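You operate a simulated robot arm through the tools that you are given. There is no shell and no other tool. Be economical: measure what you need, move in short steps, check, and stop when the job is done.

You are at the controls of a simulated robot arm. One attempt, no reset.

## Task
Run beans to the 60 ml line and soak them in the blue bowl.
Fine: the bean cup stands under the dispenser; within 12 ml; tip them in, cup on the counter before the sesame mill; water from the blue handled jug to the bowl's line, within 20 ml; jug back. Set down upright: bean cup, blue handled jug.
Where things are to end (x, y in the base frame): bean cup within 0.1 m of [0.3, -0.98].

Only the result counts: the job must be done as asked and must still hold three seconds after the hand-in. Knocking over, shifting, dropping, spilling or breaking anything else fails it.

## Robot
A 7-joint arm with a two-finger parallel gripper on a trunk, on a base that drives. Base frame: it is fixed to the floor where the robot stands at the start and does not move with it; the origin is under the middle of the robot, x ahead of it, y to its left, z up. Lengths are in m, angles in degrees, forces in N, time in s.
With the tool pointing down near the work surface it reaches from about 0.34 to 0.78 m from the robot's upright axis, wherever it stands. Its first joint turns from -166.0 to 166.0 degrees. Places, roughly: blue bowl [0.25, -1.25, 1]; blue handled jug [0.25, -1.5, 1]; green button [0.5, 0.1, 1.1]; prep counter [0.5, -1.2, 0.9]. Payload 3.91 kg.
Tool frame: the origin (TCP) lies between the finger pads and is the grasp point; the fingertips stand 0.03 m ahead of it; z points along the fingers, y is the line along which they close. The gripper opens to 0.11 m. The fingers are 0.02 m wide and 0.01 m thick; the gripper's body (0.048 by 0.112 m) begins 0.055 m behind the TCP.
Orientation is told as [roll, pitch, yaw] about the base's x, y, z axes, in that order, counted from this pose: with the fingers straight down and closing along the base's y, the tool's x points along the base's -x, its y along +y and its z along -z.

## Interface
- The arm moves only by the tool apply_moves. Its argument "rows" is text: rows parted by semicolons, each of 6 numbers parted by spaces: the shift along the base's x, y, z in units of 40 mm (1.0 is 40 mm), then the turn, a rotation vector about the base's x, y, z in units of 4 degrees (1.0 is 4 degrees). In form: dx dy dz ax ay az; .... A call has 1 to 8 rows; each row shifts and turns the commanded pose from where the row before left it. "gripper" is the opening, from 0 (shut) to 1 (fully open), set as the call begins (left out, the last holds). A call with a number of a shift or a turn outside -1 to 1 is refused whole. Each row takes 0.2 s and may step no farther than 0.05 m and 8.6 degrees from the row before; otherwise, or with a gripper value out of range, the whole call is refused. A pose out of reach is approached as far as the arm can. The call stops where the force on the tool passes 60 N (or 10 N more than at its start, if that is more) or the arm is blocked; 0.2 s more then pass. The fingers move at their own pace (about 0.153 m/s each) and stop on an object; they squeeze with about 30 N. The grip force told is the motor's: it shows also when the fingers shut on nothing. Time passes only in rows, and 0.2 s behind the last, so rows that do not move let the fingers close. The reply holds the time, the measured pose of the TCP, the force on the tool along the base axes, the opening and the grip force, in the units named above and with some noise, with the torque about the TCP (base axes, N m) and any sound that the robot's microphone picked up.
- Cameras (640 x 400 px; columns grow to the right, rows downward): "scene" is now at [-0.011, 0.0928, 1.5348]; the picture's right is [-0.65, -0.76, 0.00], its down [-0.44, 0.38, -0.81] and it looks along [0.62, -0.53, -0.58] (base axes); focal length 254 px, centre (320, 200). "wrist" rides on the gripper at [0.077, 0.007, -0.114] in the tool frame; the picture's right is [-0.09, 1.00, 0.00], its down [-0.80, -0.07, -0.59] and it looks along [-0.59, -0.05, 0.80] (tool axes); focal length 270 px, centre (320, 200). There is no depth. A picture from a camera that has moved, and an enlarged one, comes with that camera's place and axes in the base frame and with its lens.
- camera(camera): a new picture of that camera. No time passes.
- lift_body(by): slides the trunk up (or, below 0, down) by that many m; the arm and the scene camera ride with it, the base frame stays. It gives what a move gives, with no picture.
- drive_base(legs): drives the robot by 1 to 6 legs, each [ahead, turn to the left] in m and degrees, along the robot's own axes; the way and the turn of a leg run together, so that a leg with both is an arc; at most 1.5 m and 180 degrees a leg. The arm and the cameras ride along, it lands a little off, and it stops where it bumps. It gives what a move gives.
- pan_tilt(pan, tilt): turns the head with the scene camera to pan (to the left, within 155 degrees either way) and tilt (down, from -29 to 69), counted from straight ahead of the robot. It gives what a move gives.
- enlarge(camera, box): a new picture of the part [left, top, right, bottom] of that camera's present view, enlarged. No time passes.
- close_job(): hands the job in; it is judged then, once.

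Work in short steps. Places have to be worked out from the pictures, the camera data and where the tool is seen: move nearer, look again, correct. Check each grasp and each placing, and mend what went wrong. You have 120 turns and 90 pictures in all, those below and enlarged ones among them. Open the gripper and draw the arm clear of the work before you hand the job in, unless the task says otherwise; then end with one line.

The tools are called after ">>>" by a JSON object that holds its "method" and its "body". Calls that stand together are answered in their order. apply_moves: Moves the arm, as the interface text tells. Its arguments: {"type":"object","properties":{"rows":{"type":"string"},"gripper":{"type":"number"}},"required":["rows"]} The other tools are called the same way: lift_body (by) slides the trunk up or down; drive_base (legs) drives the base; pan_tilt (pan, tilt) turns the head that bears the scene camera; camera (camera) takes a picture; enlarge (camera, box) takes an enlarged picture of a part of a camera's view; close_job () hands the job in.

At the start:

```text
time_s: 0.0
tool_pos: [0.2545, -0.3241, 1.323]
tool_rot: [0.0, -0.1, 0.0]
wrist_force: [0.4, 0.3, -0.5]
wrist_torque: [0.0, 0.0, -0.01]
opening: 0.11
grip_force: 0.0
trunk travel left (down, up): [-0.5, 0.11]
robot x, y, heading: [-0.0003, 0.0016, -0.1]
head pan, tilt: [-40.5, 35.4]
```

scene: 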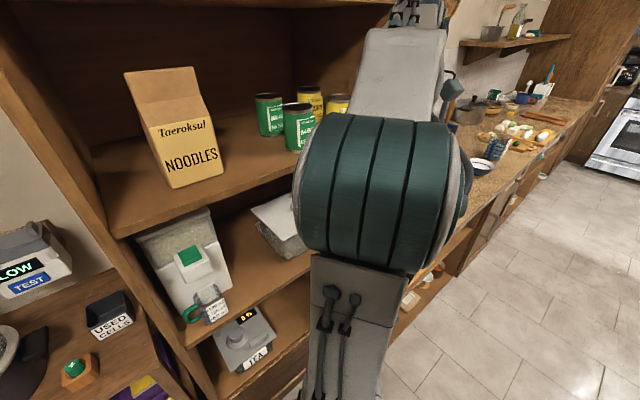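
wrist: 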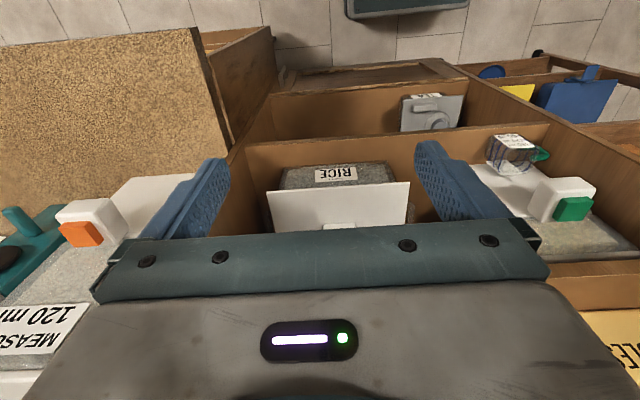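

The scene shows a dispenser with a green button and a cup under it; I'll enlarge it and look straight toward it and toward the counter.

>>> {"method": "enlarge", "body": {"camera": "scene", "box": [120, 180, 320, 400]}}

>>> {"method": "pan_tilt", "body": {"pan": 5, "tilt": 40}}

>>> {"method": "camera", "body": {"camera": "scene"}}

>>> {"method": "pan_tilt", "body": {"pan": -85, "tilt": 30}}

>>> {"method": "camera", "body": {"camera": "scene"}}

```text
1.82 times, centred on (220, 290) of scene
camera zoom: at [-0.011, 0.0928, 1.5348], right [-0.65, -0.76, 0.0], down [-0.44, 0.38, -0.81], along [0.62, -0.53, -0.58], focal length 461 px, centre (502, 36)
```

zoom: 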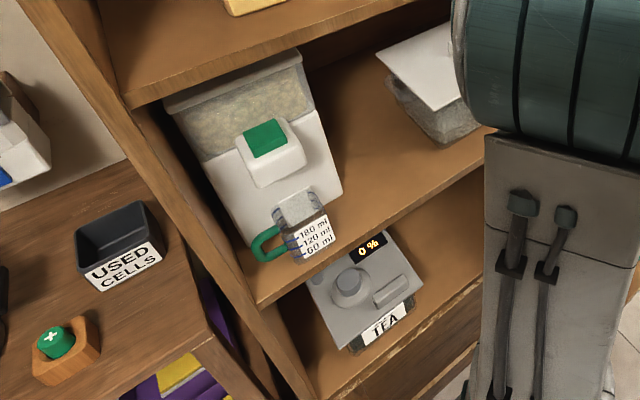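

```text
time_s: 1.1
tool_pos: [0.2534, -0.3238, 1.3215]
tool_rot: [0.0, 0.0, -0.1]
wrist_force: [0.2, 0.7, 0.1]
wrist_torque: [0.0, 0.0, 0.02]
opening: 0.1099
grip_force: 0.0
trunk travel left (down, up): [-0.5, 0.11]
robot x, y, heading: [0.0017, -0.0016, -0.1]
head pan, tilt: [5.0, 40.0]
```

```text
86 pictures are left
camera scene: at [0.0069, 0.1572, 1.5279], right [0.09, -1.0, 0.0], down [-0.64, -0.06, -0.77], along [0.76, 0.07, -0.64], focal length 254 px, centre (320, 200)
```

scene: 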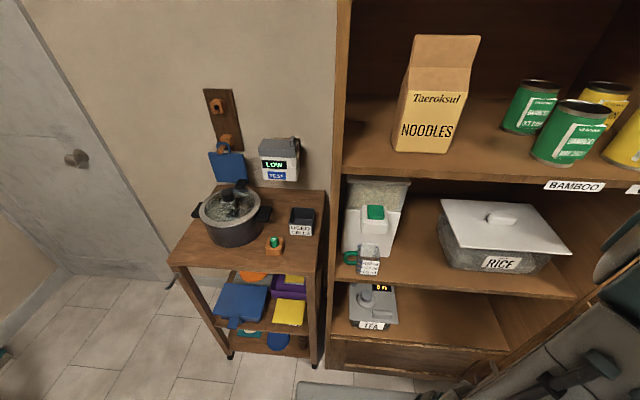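

```text
time_s: 2.8
tool_pos: [0.2539, -0.3228, 1.3222]
tool_rot: [0.0, 0.1, 0.0]
wrist_force: [0.5, 0.0, 0.2]
wrist_torque: [0.03, -0.01, 0.0]
opening: 0.1101
grip_force: 0.1
trunk travel left (down, up): [-0.5, 0.11]
robot x, y, heading: [0.0019, 0.0014, -0.0]
head pan, tilt: [-85.0, 30.0]
```

```text
85 pictures are left
camera scene: at [-0.0699, 0.0598, 1.5433], right [-1.0, -0.09, 0.0], down [-0.04, 0.5, -0.87], along [0.08, -0.86, -0.5], focal length 254 px, centre (320, 200)
```

scene: 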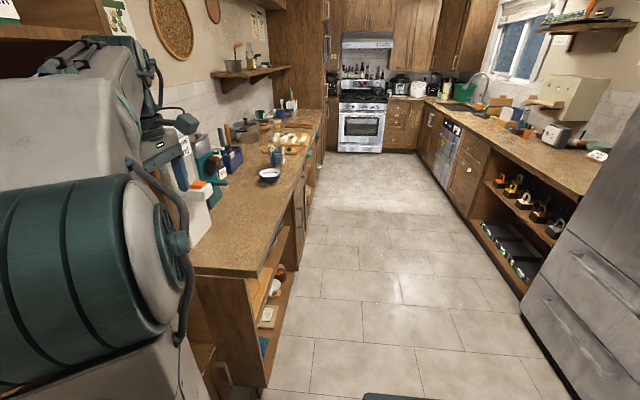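

Now detail views of the counter and of the dispenser.

>>> {"method": "enlarge", "body": {"camera": "scene", "box": [170, 80, 340, 220]}}

>>> {"method": "pan_tilt", "body": {"pan": 5, "tilt": 40}}

>>> {"method": "enlarge", "body": {"camera": "scene", "box": [320, 160, 440, 340]}}

>>> {"method": "enlarge", "body": {"camera": "scene", "box": [190, 120, 330, 260]}}

```text
2.86 times, centred on (255, 150) of scene
camera zoom: at [-0.0699, 0.0598, 1.5433], right [-1.0, -0.09, 0.0], down [-0.04, 0.5, -0.87], along [0.08, -0.86, -0.5], focal length 725 px, centre (506, 343)
```

zoom: 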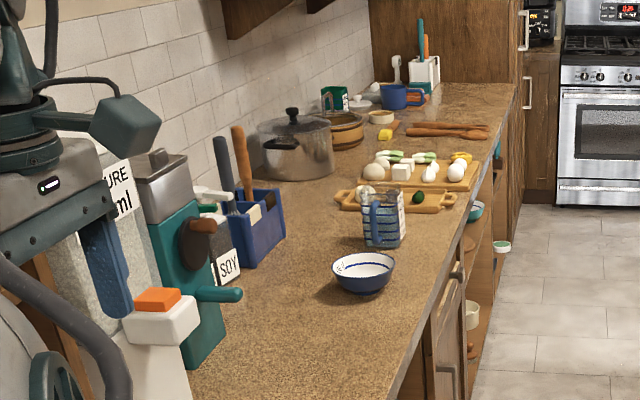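

```text
time_s: 4.4
tool_pos: [0.2535, -0.324, 1.322]
tool_rot: [0.0, -0.1, 0.1]
wrist_force: [0.2, -0.2, 0.4]
wrist_torque: [0.01, 0.01, 0.02]
opening: 0.1103
grip_force: 0.1
trunk travel left (down, up): [-0.5, 0.11]
robot x, y, heading: [0.0005, -0.0032, -0.1]
head pan, tilt: [5.0, 40.0]
```

```text
2.22 times, centred on (380, 250) of scene
camera zoom: at [0.0069, 0.1572, 1.5279], right [0.09, -1.0, 0.0], down [-0.64, -0.06, -0.77], along [0.76, 0.07, -0.64], focal length 564 px, centre (187, 89)
```

zoom: 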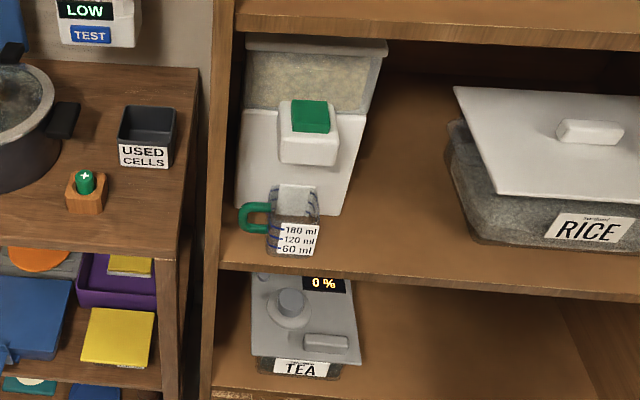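

```text
2.86 times, centred on (260, 190) of scene
camera zoom: at [0.0069, 0.1572, 1.5279], right [0.09, -1.0, 0.0], down [-0.64, -0.06, -0.77], along [0.76, 0.07, -0.64], focal length 725 px, centre (491, 229)
```

zoom: 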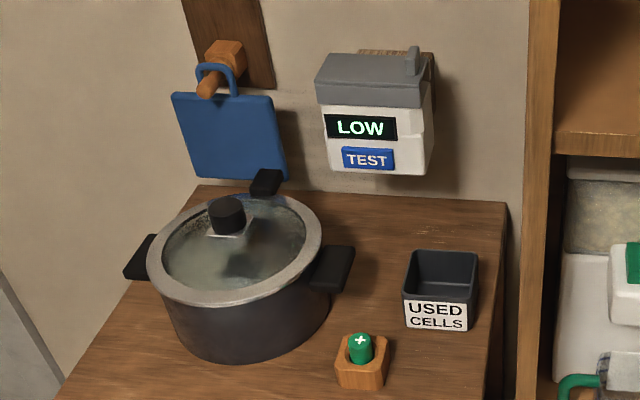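

The cup (green handle pointing left) stands under the dispenser near (0.44, 0.06), with the button on a ledge above it. I back off to make room for a horizontal tool, then look.

>>> {"method": "drive_base", "body": {"legs": [[-0.25, 0]]}}

>>> {"method": "pan_tilt", "body": {"pan": 0, "tilt": 38}}

>>> {"method": "enlarge", "body": {"camera": "scene", "box": [300, 100, 460, 260]}}

```text
time_s: 6.2
tool_pos: [0.0039, -0.3235, 1.3224]
tool_rot: [0.0, 0.0, 0.0]
wrist_force: [-0.1, 0.3, -0.1]
wrist_torque: [0.0, -0.01, -0.03]
opening: 0.1101
grip_force: 0.0
trunk travel left (down, up): [-0.5, 0.11]
robot x, y, heading: [-0.252, -0.0002, 0.1]
head pan, tilt: [5.0, 40.0]
```

```text
time_s: 6.9
tool_pos: [0.0044, -0.3228, 1.3229]
tool_rot: [-0.1, -0.1, 0.1]
wrist_force: [-0.3, 0.0, -0.2]
wrist_torque: [0.02, 0.01, -0.03]
opening: 0.1099
grip_force: 0.1
trunk travel left (down, up): [-0.5, 0.11]
robot x, y, heading: [-0.2497, 0.0029, 0.1]
head pan, tilt: [0.0, 38.0]
```

```text
2.50 times, centred on (380, 180) of scene
camera zoom: at [-0.2417, 0.1498, 1.5309], right [0.0, -1.0, 0.0], down [-0.62, 0.0, -0.79], along [0.79, 0.0, -0.62], focal length 634 px, centre (170, 250)
```

zoom: 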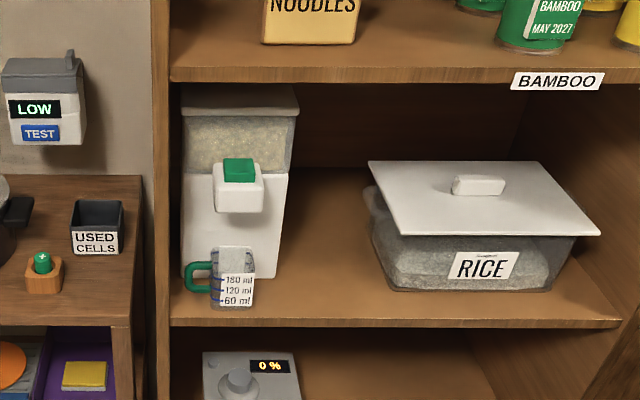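

Two views put the cup base at about (0.44, 0.058, 0.889), the button top at (0.48, 0.06, 1.10), the shelf edge at x≈0.41 and the upper board at z≈1.25. I close the gripper and tilt the tool to horizontal while moving in front of the dispenser.

>>> {"method": "apply_moves", "body": {"rows": "0.1 0.4 -0.1 0 -1 0;0.1 0.4 -0.1 0 -1 0;0.1 0.4 -0.1 0 -1 0;0.1 0.4 -0.1 0 -1 0;0.1 0.4 -0.1 0 -1 0;0.1 0.4 -0.1 0 -1 0;0.1 0.4 -0.1 0 -1 0;0.1 0.4 -0.1 0 -1 0", "gripper": 0}}

>>> {"method": "apply_moves", "body": {"rows": "0.2 0.4 -0.1 0 -1 0;0.2 0.4 -0.1 0 -1 0;0.2 0.4 -0.1 0 -1 0;0.2 0.4 -0.1 0 -1 0;0.2 0.4 -0.1 0 -1 0;0.2 0.4 -0.1 0 -1 0;0.2 0.4 -0.1 0 -1 0;0.2 0.4 -0.1 0 -1 0"}}

>>> {"method": "apply_moves", "body": {"rows": "0.3 0.4 -0.1 0 -1 0;0.3 0.4 -0.1 0 -1 0;0.3 0.4 -0.1 0 -1 0;0.3 0.4 -0.1 0 -1 0;0.3 0.4 -0.1 0 -1 0;0.3 0.4 -0.1 0 -1 0;0.3 0.4 -0.1 0 -0.5 0"}}

>>> {"method": "camera", "body": {"camera": "scene"}}

>>> {"method": "camera", "body": {"camera": "wrist"}}

```text
time_s: 8.7
tool_pos: [0.0371, -0.196, 1.2902]
tool_rot: [-0.1, -32.1, 0.2]
wrist_force: [-0.4, -0.6, 0.2]
wrist_torque: [-0.05, -0.04, 0.01]
opening: 0.0002
grip_force: 29.5
trunk travel left (down, up): [-0.5, 0.11]
robot x, y, heading: [-0.2492, 0.0005, -0.1]
head pan, tilt: [0.0, 38.0]
```

```text
time_s: 10.3
tool_pos: [0.1166, -0.1026, 1.2124]
tool_rot: [2.4, -49.5, -3.3]
wrist_force: [-0.6, -0.2, 0.0]
wrist_torque: [-0.01, 0.04, -0.01]
opening: 0.0001
grip_force: 30.5
trunk travel left (down, up): [-0.5, 0.11]
robot x, y, heading: [-0.2513, 0.0016, 0.3]
head pan, tilt: [0.0, 38.0]
stopped in row 7: the arm was blocked; the commanded pose is now the measured one
```

```text
time_s: 11.9
tool_pos: [0.2119, 0.0091, 1.2024]
tool_rot: [8.2, -75.6, -8.7]
wrist_force: [-0.4, 0.4, -0.1]
wrist_torque: [-0.02, 0.02, 0.0]
opening: 0.0001
grip_force: 30.0
out of reach, approached as far as the arm can: row 5, 6
trunk travel left (down, up): [-0.5, 0.11]
robot x, y, heading: [-0.2518, 0.0002, 0.2]
head pan, tilt: [0.0, 38.0]
```

```text
80 pictures are left
camera scene: at [-0.2414, 0.1501, 1.5308], right [0.0, -1.0, 0.0], down [-0.62, 0.0, -0.79], along [0.79, 0.0, -0.62], focal length 254 px, centre (320, 200)
```

scene: 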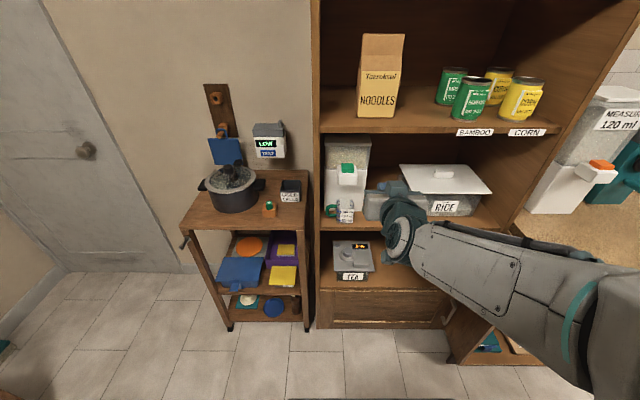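

```text
79 pictures are left
camera wrist: at [0.0823, 0.0182, 1.1547], right [0.03, 0.99, 0.12], down [-0.38, -0.1, 0.92], along [0.92, -0.08, 0.38], focal length 270 px, centre (320, 200)
```

wrist: 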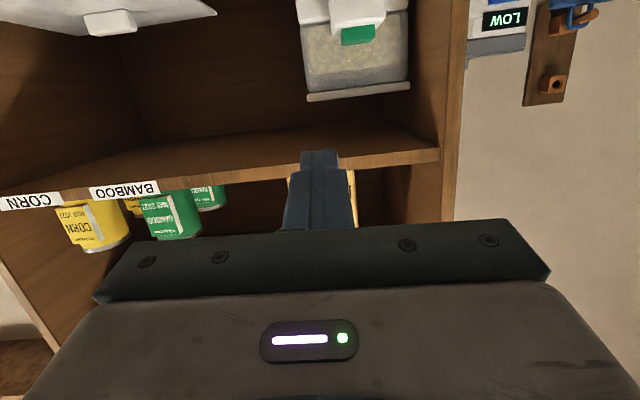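

The arm was just too folded; the tool is now about 14° below horizontal. I finish the tilt while moving forward, ending above the button.

>>> {"method": "apply_moves", "body": {"rows": "0.8 0.2 -0.1 -0.1 -0.7 0;0.8 0.2 -0.1 -0.1 -0.7 0;0.8 0.2 -0.1 -0.1 -0.7 0;0.8 0.2 -0.1 -0.1 -0.7 0;0.8 0.2 -0.1 -0.1 -0.7 0;0.8 0.2 -0.1 0 0 0"}}

>>> {"method": "enlarge", "body": {"camera": "scene", "box": [300, 100, 460, 260]}}

>>> {"method": "camera", "body": {"camera": "wrist"}}

```text
time_s: 13.3
tool_pos: [0.404, 0.0588, 1.177]
tool_rot: [40.6, -89.9, -41.0]
wrist_force: [0.6, 1.0, 0.4]
wrist_torque: [-0.01, -0.02, 0.01]
opening: 0.0
grip_force: 30.5
trunk travel left (down, up): [-0.5, 0.11]
robot x, y, heading: [-0.2494, -0.0004, 0.3]
head pan, tilt: [0.0, 38.0]
```

```text
2.50 times, centred on (380, 180) of scene
camera zoom: at [-0.241, 0.1501, 1.5309], right [0.0, -1.0, 0.0], down [-0.62, 0.0, -0.79], along [0.79, 0.0, -0.62], focal length 634 px, centre (170, 250)
```

zoom: 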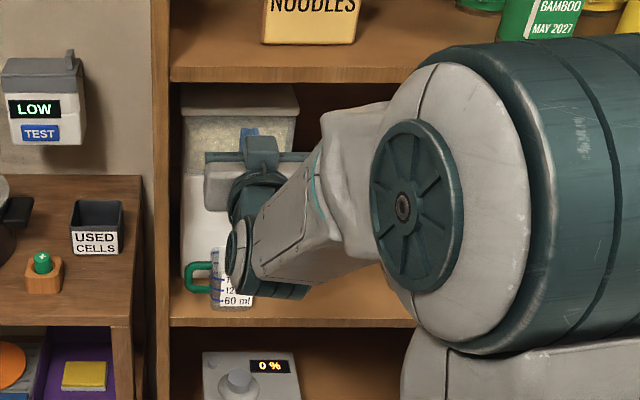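

```text
77 pictures are left
camera wrist: at [0.289, 0.0647, 1.0997], right [0.01, 1.0, 0.09], down [-0.59, -0.07, 0.8], along [0.81, -0.06, 0.59], focal length 270 px, centre (320, 200)
```

wrist: 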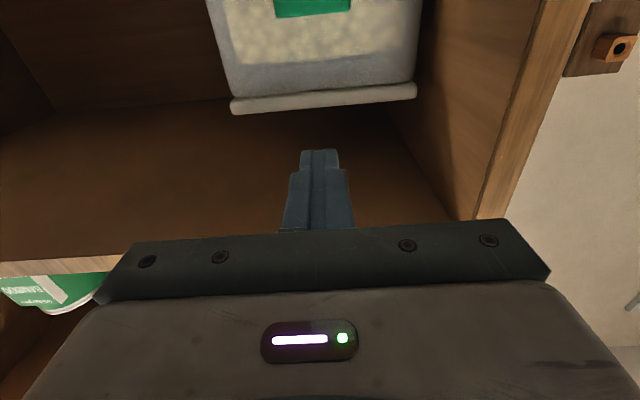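

Tool is horizontal at (0.404, 0.059, 1.177). I move over the button and come down to just above it.

>>> {"method": "apply_moves", "body": {"rows": "0.8 0 0 0 0 0;0.7 0 0 0 0 0;0 0 -0.5 0 0 0;0 0 -0.5 0 0 0;0 0 -0.3 0 0 0"}}

>>> {"method": "enlarge", "body": {"camera": "scene", "box": [310, 120, 410, 250]}}

>>> {"method": "camera", "body": {"camera": "wrist"}}

```text
time_s: 14.5
tool_pos: [0.4621, 0.0583, 1.1259]
tool_rot: [42.7, -89.7, -43.2]
wrist_force: [-0.9, -0.1, 0.3]
wrist_torque: [0.02, -0.04, 0.0]
opening: 0.0004
grip_force: 29.7
trunk travel left (down, up): [-0.5, 0.11]
robot x, y, heading: [-0.2485, -0.0015, 0.1]
head pan, tilt: [0.0, 38.0]
```

```text
3.08 times, centred on (360, 185) of scene
camera zoom: at [-0.2413, 0.15, 1.5309], right [0.0, -1.0, 0.0], down [-0.62, 0.0, -0.79], along [0.79, 0.0, -0.62], focal length 780 px, centre (197, 246)
```

zoom: 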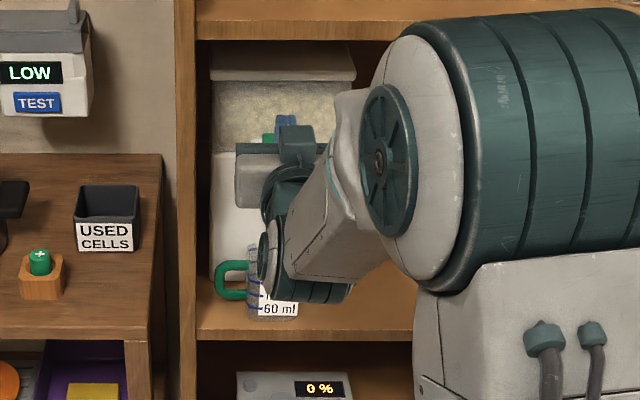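

```text
75 pictures are left
camera wrist: at [0.3486, 0.0642, 1.0476], right [0.01, 1.0, 0.09], down [-0.59, -0.07, 0.8], along [0.81, -0.06, 0.59], focal length 270 px, centre (320, 200)
```

wrist: 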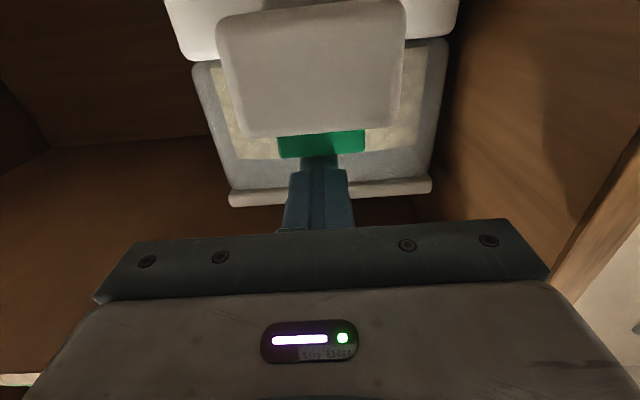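

Fingers are right above the button. First a short press of about 20 mm and back up, then look at the cup.

>>> {"method": "apply_moves", "body": {"rows": "0 0 -0.3 0 0 0;0 0 -0.2 0 0 0;0 0 0.5 0 0 0"}}

>>> {"method": "enlarge", "body": {"camera": "scene", "box": [325, 190, 375, 230]}}

```text
time_s: 15.3
tool_pos: [0.463, 0.0575, 1.1261]
tool_rot: [34.8, -89.7, -35.2]
wrist_force: [-0.1, 0.0, -0.8]
wrist_torque: [0.01, -0.02, -0.01]
opening: 0.0004
grip_force: 30.2
trunk travel left (down, up): [-0.5, 0.11]
robot x, y, heading: [-0.251, -0.0008, 0.1]
head pan, tilt: [0.0, 38.0]
heard: click
```

```text
10.00 times, centred on (350, 210) of scene
camera zoom: at [-0.2417, 0.1499, 1.5309], right [0.0, -1.0, 0.0], down [-0.62, 0.0, -0.79], along [0.79, 0.0, -0.62], focal length 2537 px, centre (20, 100)
```

zoom: 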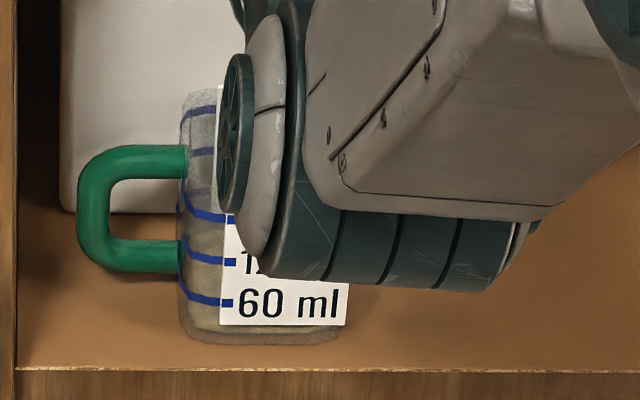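

A click was heard and there is a hint of beans at the bottom. I wait briefly and look again to see whether the level changes.

>>> {"method": "apply_moves", "body": {"rows": "0 0 0 0 0 0"}}

>>> {"method": "enlarge", "body": {"camera": "scene", "box": [330, 200, 360, 230]}}

```text
time_s: 15.7
tool_pos: [0.4617, 0.058, 1.1256]
tool_rot: [41.0, -89.7, -41.4]
wrist_force: [0.5, 0.4, 0.5]
wrist_torque: [0.0, 0.01, 0.01]
opening: 0.0001
grip_force: 30.2
trunk travel left (down, up): [-0.5, 0.11]
robot x, y, heading: [-0.2558, 0.0017, -0.1]
head pan, tilt: [0.0, 38.0]
```

```text
13.33 times, centred on (345, 215) of scene
camera zoom: at [-0.2414, 0.15, 1.5309], right [0.0, -1.0, 0.0], down [-0.62, 0.0, -0.79], along [0.79, 0.0, -0.62], focal length 3382 px, centre (-13, 0)
```

zoom: 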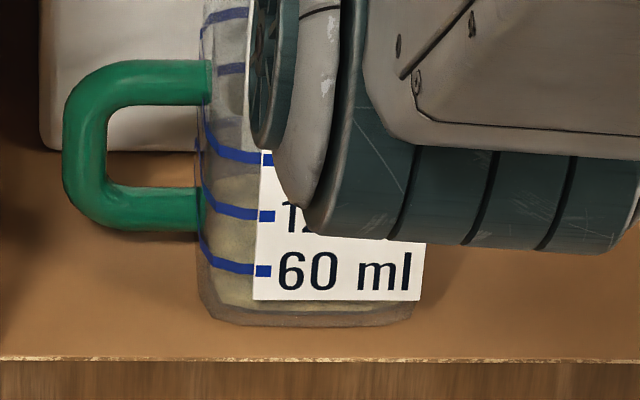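

I can't judge the level with the wrist in the way. I retract and shift right for a clear view.

>>> {"method": "apply_moves", "body": {"rows": "0 0 0.7 0 0 0;-1 0 0 0 0 0;-1 0 0 0 0 0;-1 -0.6 0 0 0 0;0 -1 0 0 0 0;0 -1 0 0 0 0;0 -1 0 0 0 0"}}

>>> {"method": "enlarge", "body": {"camera": "scene", "box": [330, 190, 370, 230]}}

```text
time_s: 17.3
tool_pos: [0.3427, -0.088, 1.1536]
tool_rot: [44.4, -89.7, -45.0]
wrist_force: [-0.6, -0.2, 0.0]
wrist_torque: [0.02, 0.01, -0.02]
opening: 0.0
grip_force: 30.0
trunk travel left (down, up): [-0.5, 0.11]
robot x, y, heading: [-0.2503, 0.001, -0.1]
head pan, tilt: [0.0, 38.0]
```

```text
10.00 times, centred on (350, 210) of scene
camera zoom: at [-0.2416, 0.1494, 1.531], right [0.0, -1.0, 0.0], down [-0.62, 0.0, -0.79], along [0.79, 0.0, -0.62], focal length 2537 px, centre (20, 100)
```

zoom: 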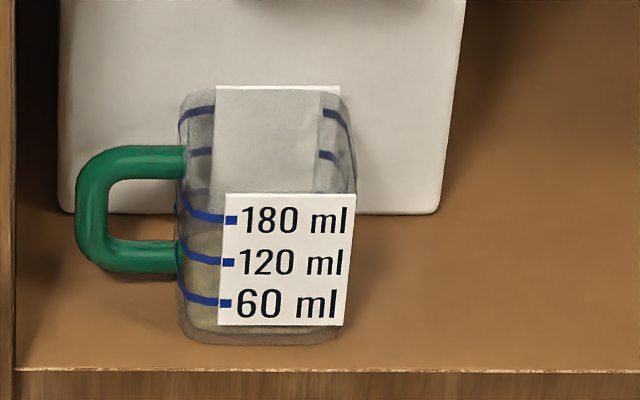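

The cup is square with the label on the front; I enlarge the strip between handle and label.

>>> {"method": "enlarge", "body": {"camera": "scene", "box": [346, 206, 366, 226]}}

>>> {"method": "camera", "body": {"camera": "wrist"}}

```text
16.00 times, centred on (356, 216) of scene
camera zoom: at [-0.2416, 0.1494, 1.531], right [0.0, -1.0, 0.0], down [-0.62, 0.0, -0.79], along [0.79, 0.0, -0.62], focal length 4059 px, centre (-256, -56)
```

zoom: 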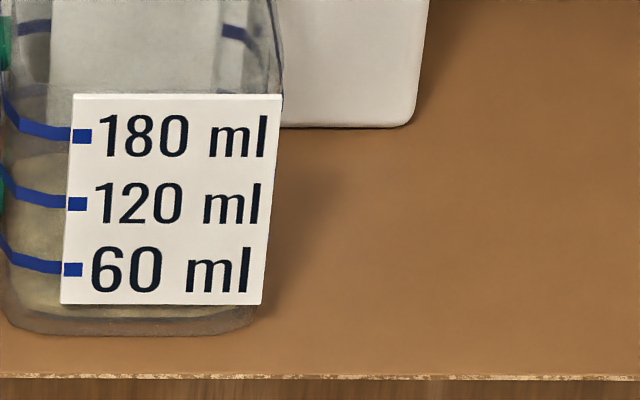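

```text
70 pictures are left
camera wrist: at [0.2286, -0.0802, 1.0756], right [0.01, 1.0, 0.09], down [-0.59, -0.07, 0.8], along [0.81, -0.06, 0.59], focal length 270 px, centre (320, 200)
```

wrist: 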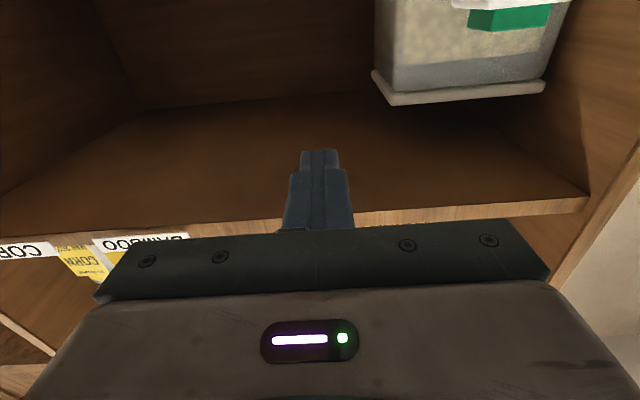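

It looks like only some 20–30 ml is in. I want a level view: lower the tool to cup height, tilted so the wrist camera looks horizontally, a bit to the right of the cup.

>>> {"method": "apply_moves", "body": {"rows": "-0.3 0.2 -0.7 0 1 0;-0.3 0.2 -0.7 0 1 0;-0.3 0.2 -0.7 0 1 0;0 0.2 -0.7 0 1 0;0 0.2 -0.7 0 1 0;0 0.2 -0.6 0 1 0"}}

>>> {"method": "apply_moves", "body": {"rows": "0 0.2 -0.6 0 1 0;0 0.1 -0.6 0 1 0;0 0 -0.3 0 1 0;0 0 -0.2 0 1 0"}}

>>> {"method": "camera", "body": {"camera": "wrist"}}

```text
time_s: 18.7
tool_pos: [0.3065, -0.0397, 0.9895]
tool_rot: [-0.2, -65.8, -0.5]
wrist_force: [0.3, -0.2, -0.3]
wrist_torque: [0.0, -0.03, -0.02]
opening: 0.0002
grip_force: 30.2
trunk travel left (down, up): [-0.5, 0.11]
robot x, y, heading: [-0.2497, -0.0012, -0.1]
head pan, tilt: [0.0, 38.0]
```

```text
time_s: 19.7
tool_pos: [0.3058, -0.028, 0.9227]
tool_rot: [-0.2, -49.7, -0.2]
wrist_force: [0.2, -0.3, 0.6]
wrist_torque: [0.02, -0.01, -0.04]
opening: 0.0001
grip_force: 29.7
trunk travel left (down, up): [-0.5, 0.11]
robot x, y, heading: [-0.2487, -0.0002, 0.1]
head pan, tilt: [0.0, 38.0]
```

```text
69 pictures are left
camera wrist: at [0.1698, -0.0208, 0.9357], right [0.06, 1.0, 0.06], down [0.06, -0.07, 1.0], along [1.0, -0.06, -0.07], focal length 270 px, centre (320, 200)
```

wrist: 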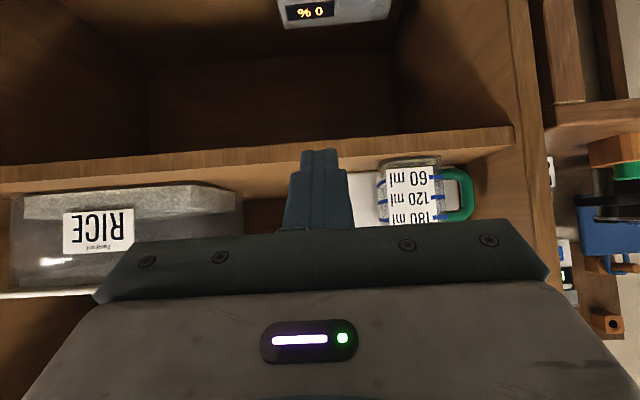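

>>> {"method": "enlarge", "body": {"camera": "wrist", "box": [350, 140, 490, 230]}}

```text
4.44 times, centred on (420, 185) of wrist
camera zoom: at [0.1698, -0.0208, 0.9357], right [0.06, 1.0, 0.06], down [0.06, -0.07, 1.0], along [1.0, -0.06, -0.07], focal length 1201 px, centre (-124, 267)
```

zoom: 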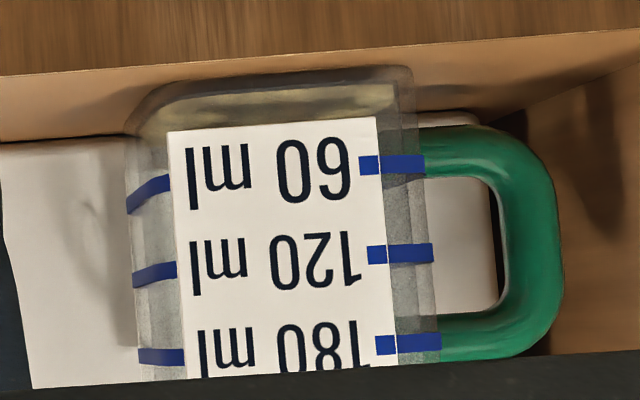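

>>> {"method": "enlarge", "body": {"camera": "wrist", "box": [376, 150, 406, 190]}}

>>> {"method": "enlarge", "body": {"camera": "wrist", "box": [425, 150, 455, 190]}}

```text
10.00 times, centred on (391, 170) of wrist
camera zoom: at [0.1698, -0.0208, 0.9357], right [0.06, 1.0, 0.06], down [0.06, -0.07, 1.0], along [1.0, -0.06, -0.07], focal length 2703 px, centre (-390, 500)
```

zoom: 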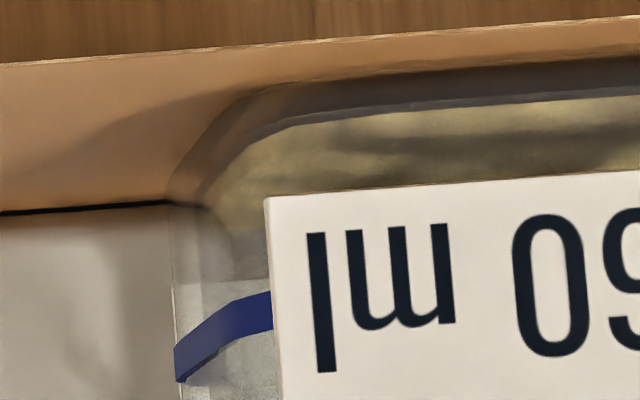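

```text
10.00 times, centred on (440, 170) of wrist
camera zoom: at [0.1698, -0.0208, 0.9357], right [0.06, 1.0, 0.06], down [0.06, -0.07, 1.0], along [1.0, -0.06, -0.07], focal length 2703 px, centre (-880, 500)
```

zoom: 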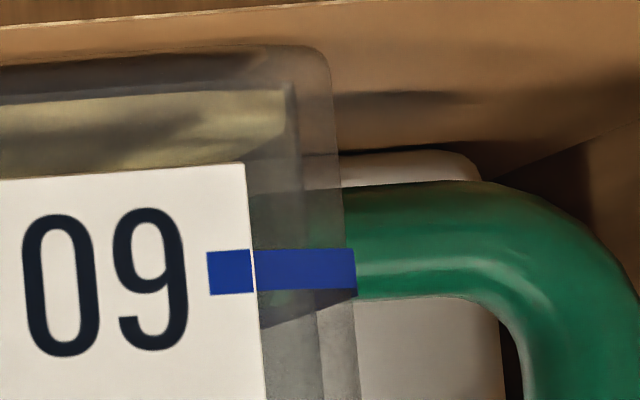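

Level appears roughly 20–33 ml. I go back above the button, reversing my path, and give the same press again.

>>> {"method": "apply_moves", "body": {"rows": "0 0 0.2 0 -1 0;0 0 0.3 0 -1 0;0 0 0.6 0 -1 0;0 -0.1 0.6 0 -1 0;0 -0.1 0.6 0 -1 0;0 -0.2 0.7 0 -1 0;0 -0.2 0.7 0 -1 0;0 -0.2 0.7 0 -1 0"}}

>>> {"method": "apply_moves", "body": {"rows": "0.5 0.6 0.7 0 -1 0;0.5 0.7 0.7 0 -1 0;0.5 0.7 0 0 0 0;0 0.8 0 0 0 0;0.5 0.3 0 0 0 0"}}

```text
time_s: 21.5
tool_pos: [0.3061, -0.0589, 1.0988]
tool_rot: [0.6, -81.9, -1.0]
wrist_force: [0.1, -0.1, 0.2]
wrist_torque: [0.03, -0.03, -0.03]
opening: 0.0001
grip_force: 29.6
trunk travel left (down, up): [-0.5, 0.11]
robot x, y, heading: [-0.2484, 0.0029, 0.2]
head pan, tilt: [0.0, 38.0]
```

```text
time_s: 22.7
tool_pos: [0.3859, 0.0648, 1.154]
tool_rot: [48.1, -89.9, -48.5]
wrist_force: [1.2, -0.2, -0.6]
wrist_torque: [0.02, -0.03, 0.02]
opening: 0.0002
grip_force: 30.2
trunk travel left (down, up): [-0.5, 0.11]
robot x, y, heading: [-0.2518, 0.0024, 0.1]
head pan, tilt: [0.0, 38.0]
```

Now forward over the button, down to 1.126, the same press and up, then straight back out.

>>> {"method": "apply_moves", "body": {"rows": "1 -0.1 0 0 0 0;0.93 -0.1 0 0 0 0;0 0 -0.7 0 0 0;0 0 0 0 0 0;0 0 -0.3 0 0 0;0 0 -0.2 0 0 0;0 0 0.5 0 0 0"}}

>>> {"method": "apply_moves", "body": {"rows": "0 0 0.7 0 0 0;-1 0 0 0 0 0;-1 0 0 0 0 0;-1 -0.6 0 0 0 0;-0.3 -1 0 0 0 0;-0.3 -1 0 0 0 0;-0.3 -1 0 0 0 0"}}

>>> {"method": "enlarge", "body": {"camera": "scene", "box": [340, 200, 366, 226]}}

```text
time_s: 24.3
tool_pos: [0.4636, 0.0557, 1.1253]
tool_rot: [33.3, -89.6, -33.6]
wrist_force: [0.5, -0.3, -0.2]
wrist_torque: [-0.01, -0.02, 0.0]
opening: 0.0001
grip_force: 29.8
trunk travel left (down, up): [-0.5, 0.11]
robot x, y, heading: [-0.248, 0.0018, 0.2]
head pan, tilt: [0.0, 38.0]
heard: click
```

```text
time_s: 25.9
tool_pos: [0.3072, -0.0865, 1.1534]
tool_rot: [49.9, -89.7, -50.4]
wrist_force: [-1.0, 0.9, 0.0]
wrist_torque: [-0.01, 0.02, 0.02]
opening: 0.0
grip_force: 30.5
trunk travel left (down, up): [-0.5, 0.11]
robot x, y, heading: [-0.249, 0.0001, -0.2]
head pan, tilt: [0.0, 38.0]
```

```text
15.38 times, centred on (353, 213) of scene
camera zoom: at [-0.2417, 0.1494, 1.531], right [0.0, -1.0, 0.0], down [-0.62, 0.0, -0.79], along [0.79, 0.0, -0.62], focal length 3902 px, centre (-188, 0)
```

zoom: 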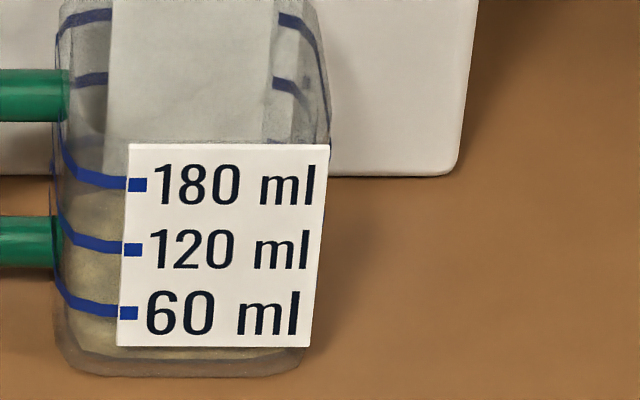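

>>> {"method": "enlarge", "body": {"camera": "scene", "box": [342, 203, 352, 223]}}

>>> {"method": "apply_moves", "body": {"rows": "0 0.2 -0.7 0 1 0;0 0.2 -0.7 0 1 0;0 0.2 -0.7 0 1 0;0 0.2 -0.7 0 1 0;0 0.2 -0.7 0 1 0;0 0.2 -0.6 0 1 0;0 0.2 -0.6 0 1 0;0 0.1 -0.6 0 1 0"}}

>>> {"method": "apply_moves", "body": {"rows": "0 0 -0.3 0 1 0;0 0 -0.2 0 1 0"}}

>>> {"method": "enlarge", "body": {"camera": "wrist", "box": [370, 145, 460, 225]}}

>>> {"method": "enlarge", "body": {"camera": "wrist", "box": [376, 150, 406, 190]}}

```text
16.00 times, centred on (347, 213) of scene
camera zoom: at [-0.2417, 0.1494, 1.531], right [0.0, -1.0, 0.0], down [-0.62, 0.0, -0.79], along [0.79, 0.0, -0.62], focal length 4059 px, centre (-112, -8)
```

zoom: 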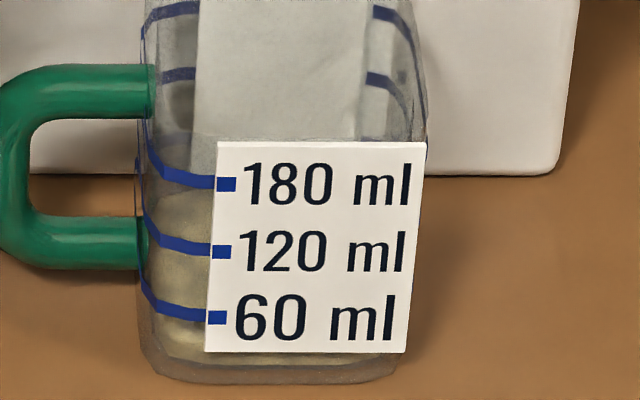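

```text
time_s: 27.7
tool_pos: [0.3078, -0.0267, 0.9411]
tool_rot: [-0.1, -57.8, -0.3]
wrist_force: [-0.5, 0.6, 0.2]
wrist_torque: [-0.02, 0.0, -0.04]
opening: 0.0002
grip_force: 29.7
trunk travel left (down, up): [-0.5, 0.11]
robot x, y, heading: [-0.2503, -0.0016, -0.1]
head pan, tilt: [0.0, 38.0]
```

```text
time_s: 28.3
tool_pos: [0.3074, -0.026, 0.9223]
tool_rot: [-0.2, -49.8, -0.1]
wrist_force: [0.9, -0.6, -0.4]
wrist_torque: [-0.01, -0.01, -0.02]
opening: 0.0
grip_force: 29.8
trunk travel left (down, up): [-0.5, 0.11]
robot x, y, heading: [-0.2493, -0.0004, 0.3]
head pan, tilt: [0.0, 38.0]
```

```text
5.00 times, centred on (415, 185) of wrist
camera zoom: at [0.1708, -0.0205, 0.9355], right [0.06, 1.0, 0.06], down [0.06, -0.07, 1.0], along [1.0, -0.06, -0.07], focal length 1351 px, centre (-155, 275)
```

zoom: 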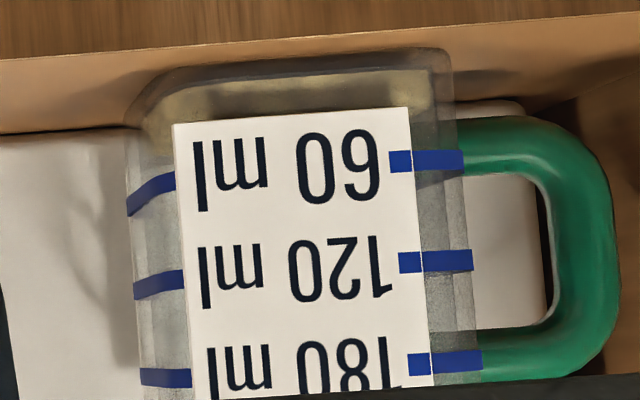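

```text
10.00 times, centred on (391, 170) of wrist
camera zoom: at [0.1708, -0.0205, 0.9355], right [0.06, 1.0, 0.06], down [0.06, -0.07, 1.0], along [1.0, -0.06, -0.07], focal length 2703 px, centre (-390, 500)
```

zoom: 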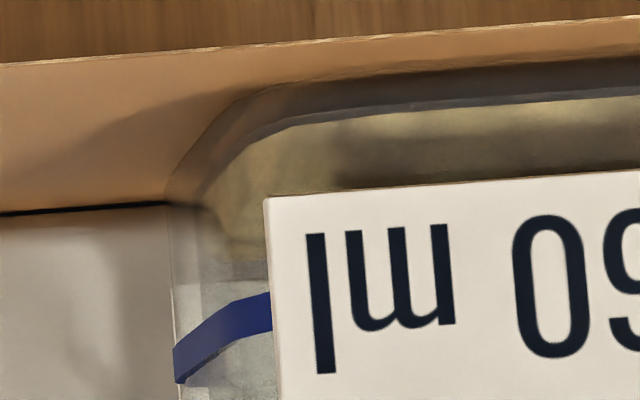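

Corrected geometry: the cup's front face is at x≈0.437, centre ≈0.468, and what I see is the rear edge of the bean surface; each press gave about 10–12 ml, so ~20 ml now. I go back and press twice.

>>> {"method": "apply_moves", "body": {"rows": "0 0 0.2 0 -1 0;0 0 0.3 0 -1 0;0 -0.1 0.6 0 -1 0;0 -0.2 0.6 0 -1 0;0 0 0.6 0 -1 0;0 0 0.7 0 -1 0;0 0 0.7 0 -1 0;0 0 0.7 0 -1 0"}}

>>> {"method": "apply_moves", "body": {"rows": "0.5 0.6 0.7 0 -1 0;0.5 0.7 0.7 0 -1 0;0.5 0.4 0 0 0 0;0 0.4 0 0 0 0;0.5 0.15 0 0 0 0"}}

```text
time_s: 30.1
tool_pos: [0.3078, -0.0382, 1.0986]
tool_rot: [0.7, -81.9, -1.0]
wrist_force: [-1.0, 0.5, 0.2]
wrist_torque: [-0.01, -0.01, 0.0]
opening: 0.0001
grip_force: 30.0
trunk travel left (down, up): [-0.5, 0.11]
robot x, y, heading: [-0.2498, -0.0028, 0.2]
head pan, tilt: [0.0, 38.0]
```

```text
time_s: 31.3
tool_pos: [0.3883, 0.0513, 1.1547]
tool_rot: [43.5, -89.9, -43.9]
wrist_force: [-0.3, -0.7, 0.4]
wrist_torque: [-0.02, 0.01, 0.0]
opening: 0.0003
grip_force: 29.8
trunk travel left (down, up): [-0.5, 0.11]
robot x, y, heading: [-0.2504, -0.005, 0.0]
head pan, tilt: [0.0, 38.0]
```

>>> {"method": "apply_moves", "body": {"rows": "1 0.07 0 0 0 0;0.9 0.07 0 0 0 0;0 0 -0.7 0 0 0;0 0 -0.3 0 0 0;0 0 -0.2 0 0 0;0 0 0.5 0 0 0;0 0 0 0 0 0"}}

>>> {"method": "apply_moves", "body": {"rows": "0 0 -0.3 0 0 0;0 0 -0.2 0 0 0;0 0 0.5 0 0 0;0 0 0 0 0 0"}}

>>> {"method": "apply_moves", "body": {"rows": "0 0 0.7 0 0 0;-1 0 0 0 0 0;-1 0 0 0 0 0;-1 -0.6 0 0 0 0;-0.3 -1 0 0 0 0;-0.3 -1 0 0 0 0;-0.3 -1 0 0 0 0"}}

>>> {"method": "enlarge", "body": {"camera": "scene", "box": [342, 203, 352, 223]}}

```text
time_s: 32.9
tool_pos: [0.4619, 0.0567, 1.1262]
tool_rot: [37.1, -89.7, -37.5]
wrist_force: [0.9, 0.4, 0.2]
wrist_torque: [-0.02, -0.04, -0.02]
opening: 0.0
grip_force: 29.8
trunk travel left (down, up): [-0.5, 0.11]
robot x, y, heading: [-0.2487, -0.0004, 0.1]
head pan, tilt: [0.0, 38.0]
heard: click
```

```text
time_s: 33.9
tool_pos: [0.463, 0.0572, 1.1266]
tool_rot: [35.5, -89.7, -36.0]
wrist_force: [0.7, -0.3, -0.2]
wrist_torque: [0.01, -0.01, 0.03]
opening: 0.0
grip_force: 29.5
trunk travel left (down, up): [-0.5, 0.11]
robot x, y, heading: [-0.2531, 0.0006, 0.3]
head pan, tilt: [0.0, 38.0]
heard: click
```

```text
time_s: 35.5
tool_pos: [0.3071, -0.0878, 1.1535]
tool_rot: [44.5, -89.7, -45.1]
wrist_force: [-0.2, -0.3, -0.2]
wrist_torque: [0.02, 0.04, -0.04]
opening: 0.0
grip_force: 30.5
trunk travel left (down, up): [-0.5, 0.11]
robot x, y, heading: [-0.2537, 0.0038, 0.1]
head pan, tilt: [0.0, 38.0]
```

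```text
16.00 times, centred on (347, 213) of scene
camera zoom: at [-0.2417, 0.1494, 1.531], right [0.0, -1.0, 0.0], down [-0.62, 0.0, -0.79], along [0.79, 0.0, -0.62], focal length 4059 px, centre (-112, -8)
```

zoom: 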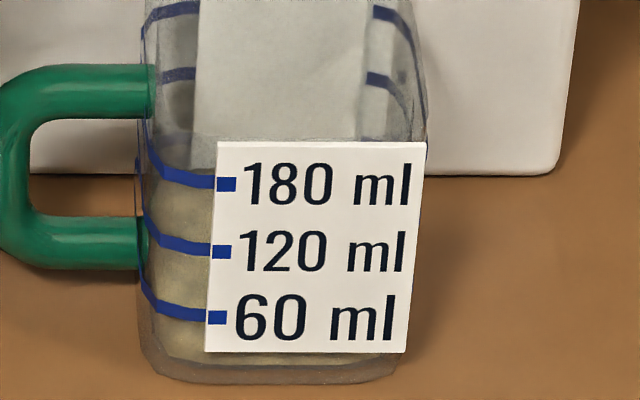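

>>> {"method": "enlarge", "body": {"camera": "scene", "box": [345, 209, 350, 225]}}

>>> {"method": "apply_moves", "body": {"rows": "0 0.2 -0.7 0 1 0;0 0.2 -0.7 0 1 0;0 0.2 -0.7 0 1 0;0 0.2 -0.7 0 1 0;0 0.2 -0.7 0 1 0;0 0.2 -0.6 0 1 0;0 0.2 -0.6 0 1 0;0 0.1 -0.6 0 1 0"}}

>>> {"method": "apply_moves", "body": {"rows": "0 0 -0.3 0 1 0;0 0 -0.2 0 1 0"}}

>>> {"method": "enlarge", "body": {"camera": "wrist", "box": [376, 150, 406, 190]}}

```text
16.00 times, centred on (348, 217) of scene
camera zoom: at [-0.2417, 0.1494, 1.531], right [0.0, -1.0, 0.0], down [-0.62, 0.0, -0.79], along [0.79, 0.0, -0.62], focal length 4059 px, centre (-120, -72)
```

zoom: 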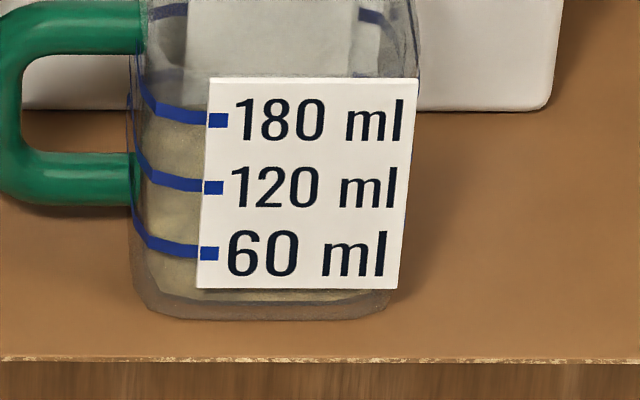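

```text
time_s: 37.3
tool_pos: [0.308, -0.0277, 0.9414]
tool_rot: [-0.2, -57.8, -0.3]
wrist_force: [0.6, 0.0, 0.0]
wrist_torque: [-0.01, 0.01, 0.01]
opening: 0.0
grip_force: 30.1
trunk travel left (down, up): [-0.5, 0.11]
robot x, y, heading: [-0.2499, -0.0017, 0.1]
head pan, tilt: [0.0, 38.0]
```

```text
time_s: 37.9
tool_pos: [0.3068, -0.0268, 0.9205]
tool_rot: [-0.2, -49.8, -0.3]
wrist_force: [0.5, -0.1, -0.3]
wrist_torque: [0.01, 0.02, -0.04]
opening: 0.0002
grip_force: 29.6
trunk travel left (down, up): [-0.5, 0.11]
robot x, y, heading: [-0.2505, 0.0009, 0.3]
head pan, tilt: [0.0, 38.0]
```

```text
10.00 times, centred on (391, 170) of wrist
camera zoom: at [0.1712, -0.0212, 0.9354], right [0.06, 1.0, 0.06], down [0.06, -0.07, 1.0], along [1.0, -0.06, -0.07], focal length 2703 px, centre (-390, 500)
```

zoom: 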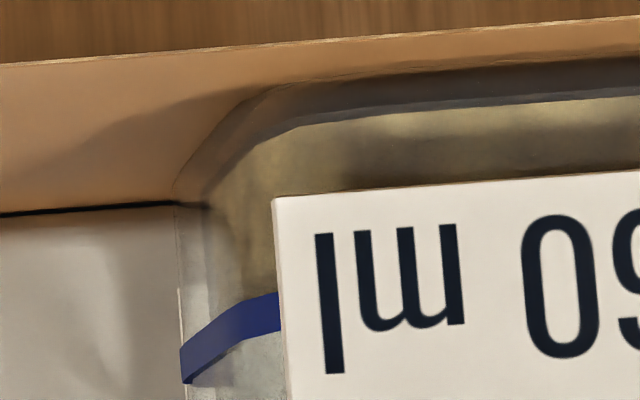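

The rear edge is now around the 60 line's image. To read without parallax, I lower the camera to about the 60 ml line's height.

>>> {"method": "apply_moves", "body": {"rows": "0 0 -0.4 0 0 0;0.5 0 -0.4 0 0 0;0.4 0 0 0 0 0"}}

>>> {"method": "camera", "body": {"camera": "wrist"}}

```text
time_s: 38.7
tool_pos: [0.3444, -0.027, 0.8899]
tool_rot: [-0.1, -49.8, -0.4]
wrist_force: [0.3, 0.5, 0.0]
wrist_torque: [-0.02, 0.03, 0.0]
opening: 0.0001
grip_force: 30.0
trunk travel left (down, up): [-0.5, 0.11]
robot x, y, heading: [-0.253, -0.0025, -0.0]
head pan, tilt: [0.0, 38.0]
```

```text
58 pictures are left
camera wrist: at [0.2076, -0.0204, 0.9034], right [0.06, 1.0, 0.06], down [0.06, -0.07, 1.0], along [1.0, -0.06, -0.07], focal length 270 px, centre (320, 200)
```

wrist: 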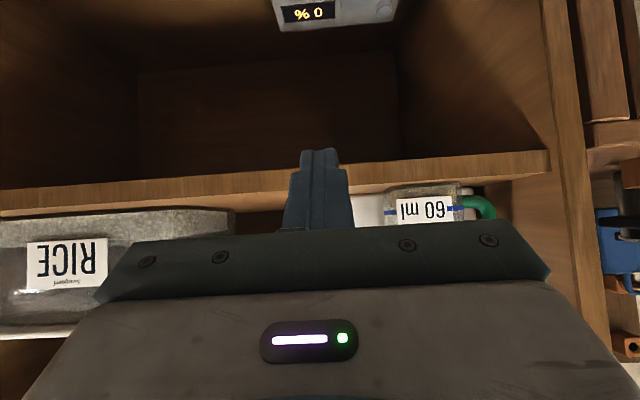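

>>> {"method": "enlarge", "body": {"camera": "wrist", "box": [380, 180, 410, 230]}}

>>> {"method": "enlarge", "body": {"camera": "wrist", "box": [440, 180, 470, 230]}}

```text
8.00 times, centred on (395, 205) of wrist
camera zoom: at [0.2076, -0.0204, 0.9034], right [0.06, 1.0, 0.06], down [0.06, -0.07, 1.0], along [1.0, -0.06, -0.07], focal length 2162 px, centre (-280, 160)
```

zoom: 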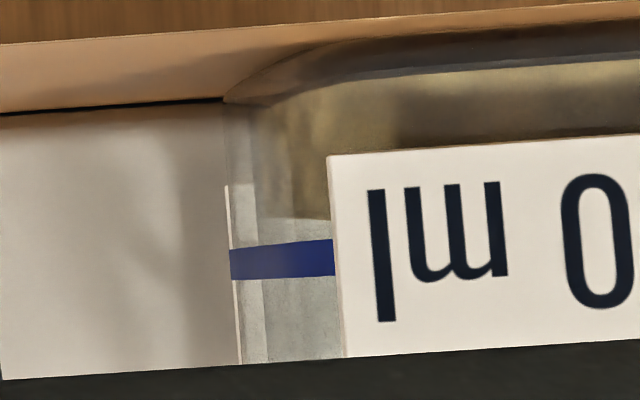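

```text
8.00 times, centred on (455, 205) of wrist
camera zoom: at [0.2076, -0.0204, 0.9034], right [0.06, 1.0, 0.06], down [0.06, -0.07, 1.0], along [1.0, -0.06, -0.07], focal length 2162 px, centre (-760, 160)
```

zoom: 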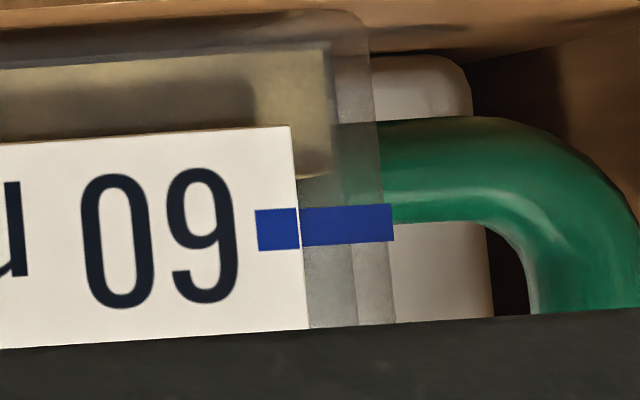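

Clear view: about 45 ml after four presses (≈11 ml each). One more press should give about 56 ml.

>>> {"method": "apply_moves", "body": {"rows": "-0.5 0 0.4 0 0 0;-0.4 0 0.6 0 -1 0;0 0 0.5 0 -1 0;0 0 0.6 0 -1 0;0 0 0.6 0 -1 0;0 0 0.8 0 -1 0;0 0 0.8 0 -1 0;0 0 0.8 0 -1 0"}}

>>> {"method": "apply_moves", "body": {"rows": "0.5 0.5 0.7 0 -1 0;0.5 0.5 0.7 0 -1 0;0.5 0.4 0.1 0 -1 0;0 0.4 0 0 0 0;0.5 0.27 0 0 0 0"}}

```text
time_s: 40.5
tool_pos: [0.309, -0.0271, 1.0944]
tool_rot: [0.3, -77.9, -0.7]
wrist_force: [0.0, 0.1, 0.6]
wrist_torque: [0.04, -0.01, 0.01]
opening: 0.0003
grip_force: 30.3
trunk travel left (down, up): [-0.5, 0.11]
robot x, y, heading: [-0.251, -0.0008, -0.1]
head pan, tilt: [0.0, 38.0]
```

```text
time_s: 41.7
tool_pos: [0.3878, 0.0574, 1.1522]
tool_rot: [44.3, -89.8, -44.8]
wrist_force: [-0.5, -0.9, 0.8]
wrist_torque: [0.01, 0.02, -0.02]
opening: 0.0
grip_force: 29.7
trunk travel left (down, up): [-0.5, 0.11]
robot x, y, heading: [-0.2477, 0.001, -0.1]
head pan, tilt: [0.0, 38.0]
```

>>> {"method": "apply_moves", "body": {"rows": "1 0 0.02 0 0 0;0.88 0 0 0 0 0;0 0 -0.7 0 0 0;0 0 -0.3 0 0 0;0 0 -0.2 0 0 0;0 0 0.5 0 0 0;0 0 0 0 0 0"}}

>>> {"method": "apply_moves", "body": {"rows": "0 0 0.7 0 0 0;-1 0 0 0 0 0;-1 0 0 0 0 0;-1 -0.6 0 0 0 0;-0.5 -1 0 0 0 0;-0.4 -1 0 0 0 0;0 -0.6 -0.6 0 1 0;0 0 -0.6 0 1 0"}}

>>> {"method": "apply_moves", "body": {"rows": "0 0.2 -0.7 0 1 0;0 0.3 -0.7 0 1 0;0 0.3 -0.8 0 1 0;0 0.3 -0.8 0 1 0;0 0.3 -0.8 0 1 0;0 0 -0.8 0 1 0;0.5 0 -0.8 0 1 0;0.5 0 -0.7 0 1 0"}}

>>> {"method": "camera", "body": {"camera": "wrist"}}

```text
time_s: 43.3
tool_pos: [0.4629, 0.0553, 1.1266]
tool_rot: [37.7, -89.7, -38.1]
wrist_force: [-0.7, 0.5, -0.1]
wrist_torque: [0.03, -0.03, 0.01]
opening: 0.0002
grip_force: 29.4
trunk travel left (down, up): [-0.5, 0.11]
robot x, y, heading: [-0.2513, 0.0019, 0.0]
head pan, tilt: [0.0, 38.0]
heard: click
```

```text
time_s: 45.1
tool_pos: [0.3078, -0.0726, 1.1059]
tool_rot: [0.8, -81.7, -1.3]
wrist_force: [0.7, 0.1, -0.1]
wrist_torque: [-0.03, 0.01, 0.04]
opening: 0.0
grip_force: 30.0
trunk travel left (down, up): [-0.5, 0.11]
robot x, y, heading: [-0.251, 0.0001, 0.1]
head pan, tilt: [0.0, 38.0]
```

```text
time_s: 46.9
tool_pos: [0.3489, -0.0168, 0.8631]
tool_rot: [-0.2, -49.8, -0.3]
wrist_force: [-0.7, 0.9, 0.3]
wrist_torque: [0.0, 0.0, 0.0]
opening: 0.0
grip_force: 29.7
trunk travel left (down, up): [-0.5, 0.11]
robot x, y, heading: [-0.2491, 0.0015, -0.0]
head pan, tilt: [0.0, 38.0]
```

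```text
55 pictures are left
camera wrist: at [0.2114, -0.011, 0.8766], right [0.06, 1.0, 0.06], down [0.06, -0.07, 1.0], along [1.0, -0.06, -0.07], focal length 270 px, centre (320, 200)
```

wrist: 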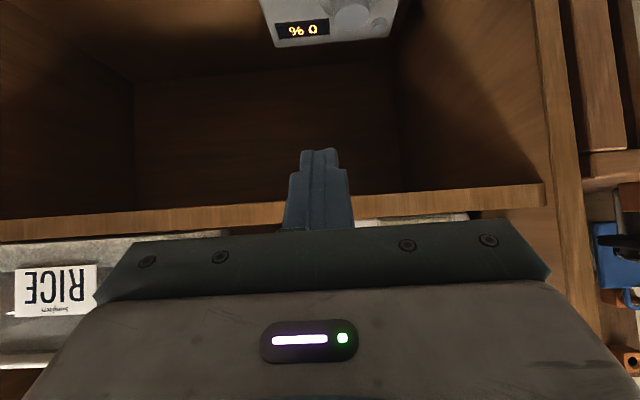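

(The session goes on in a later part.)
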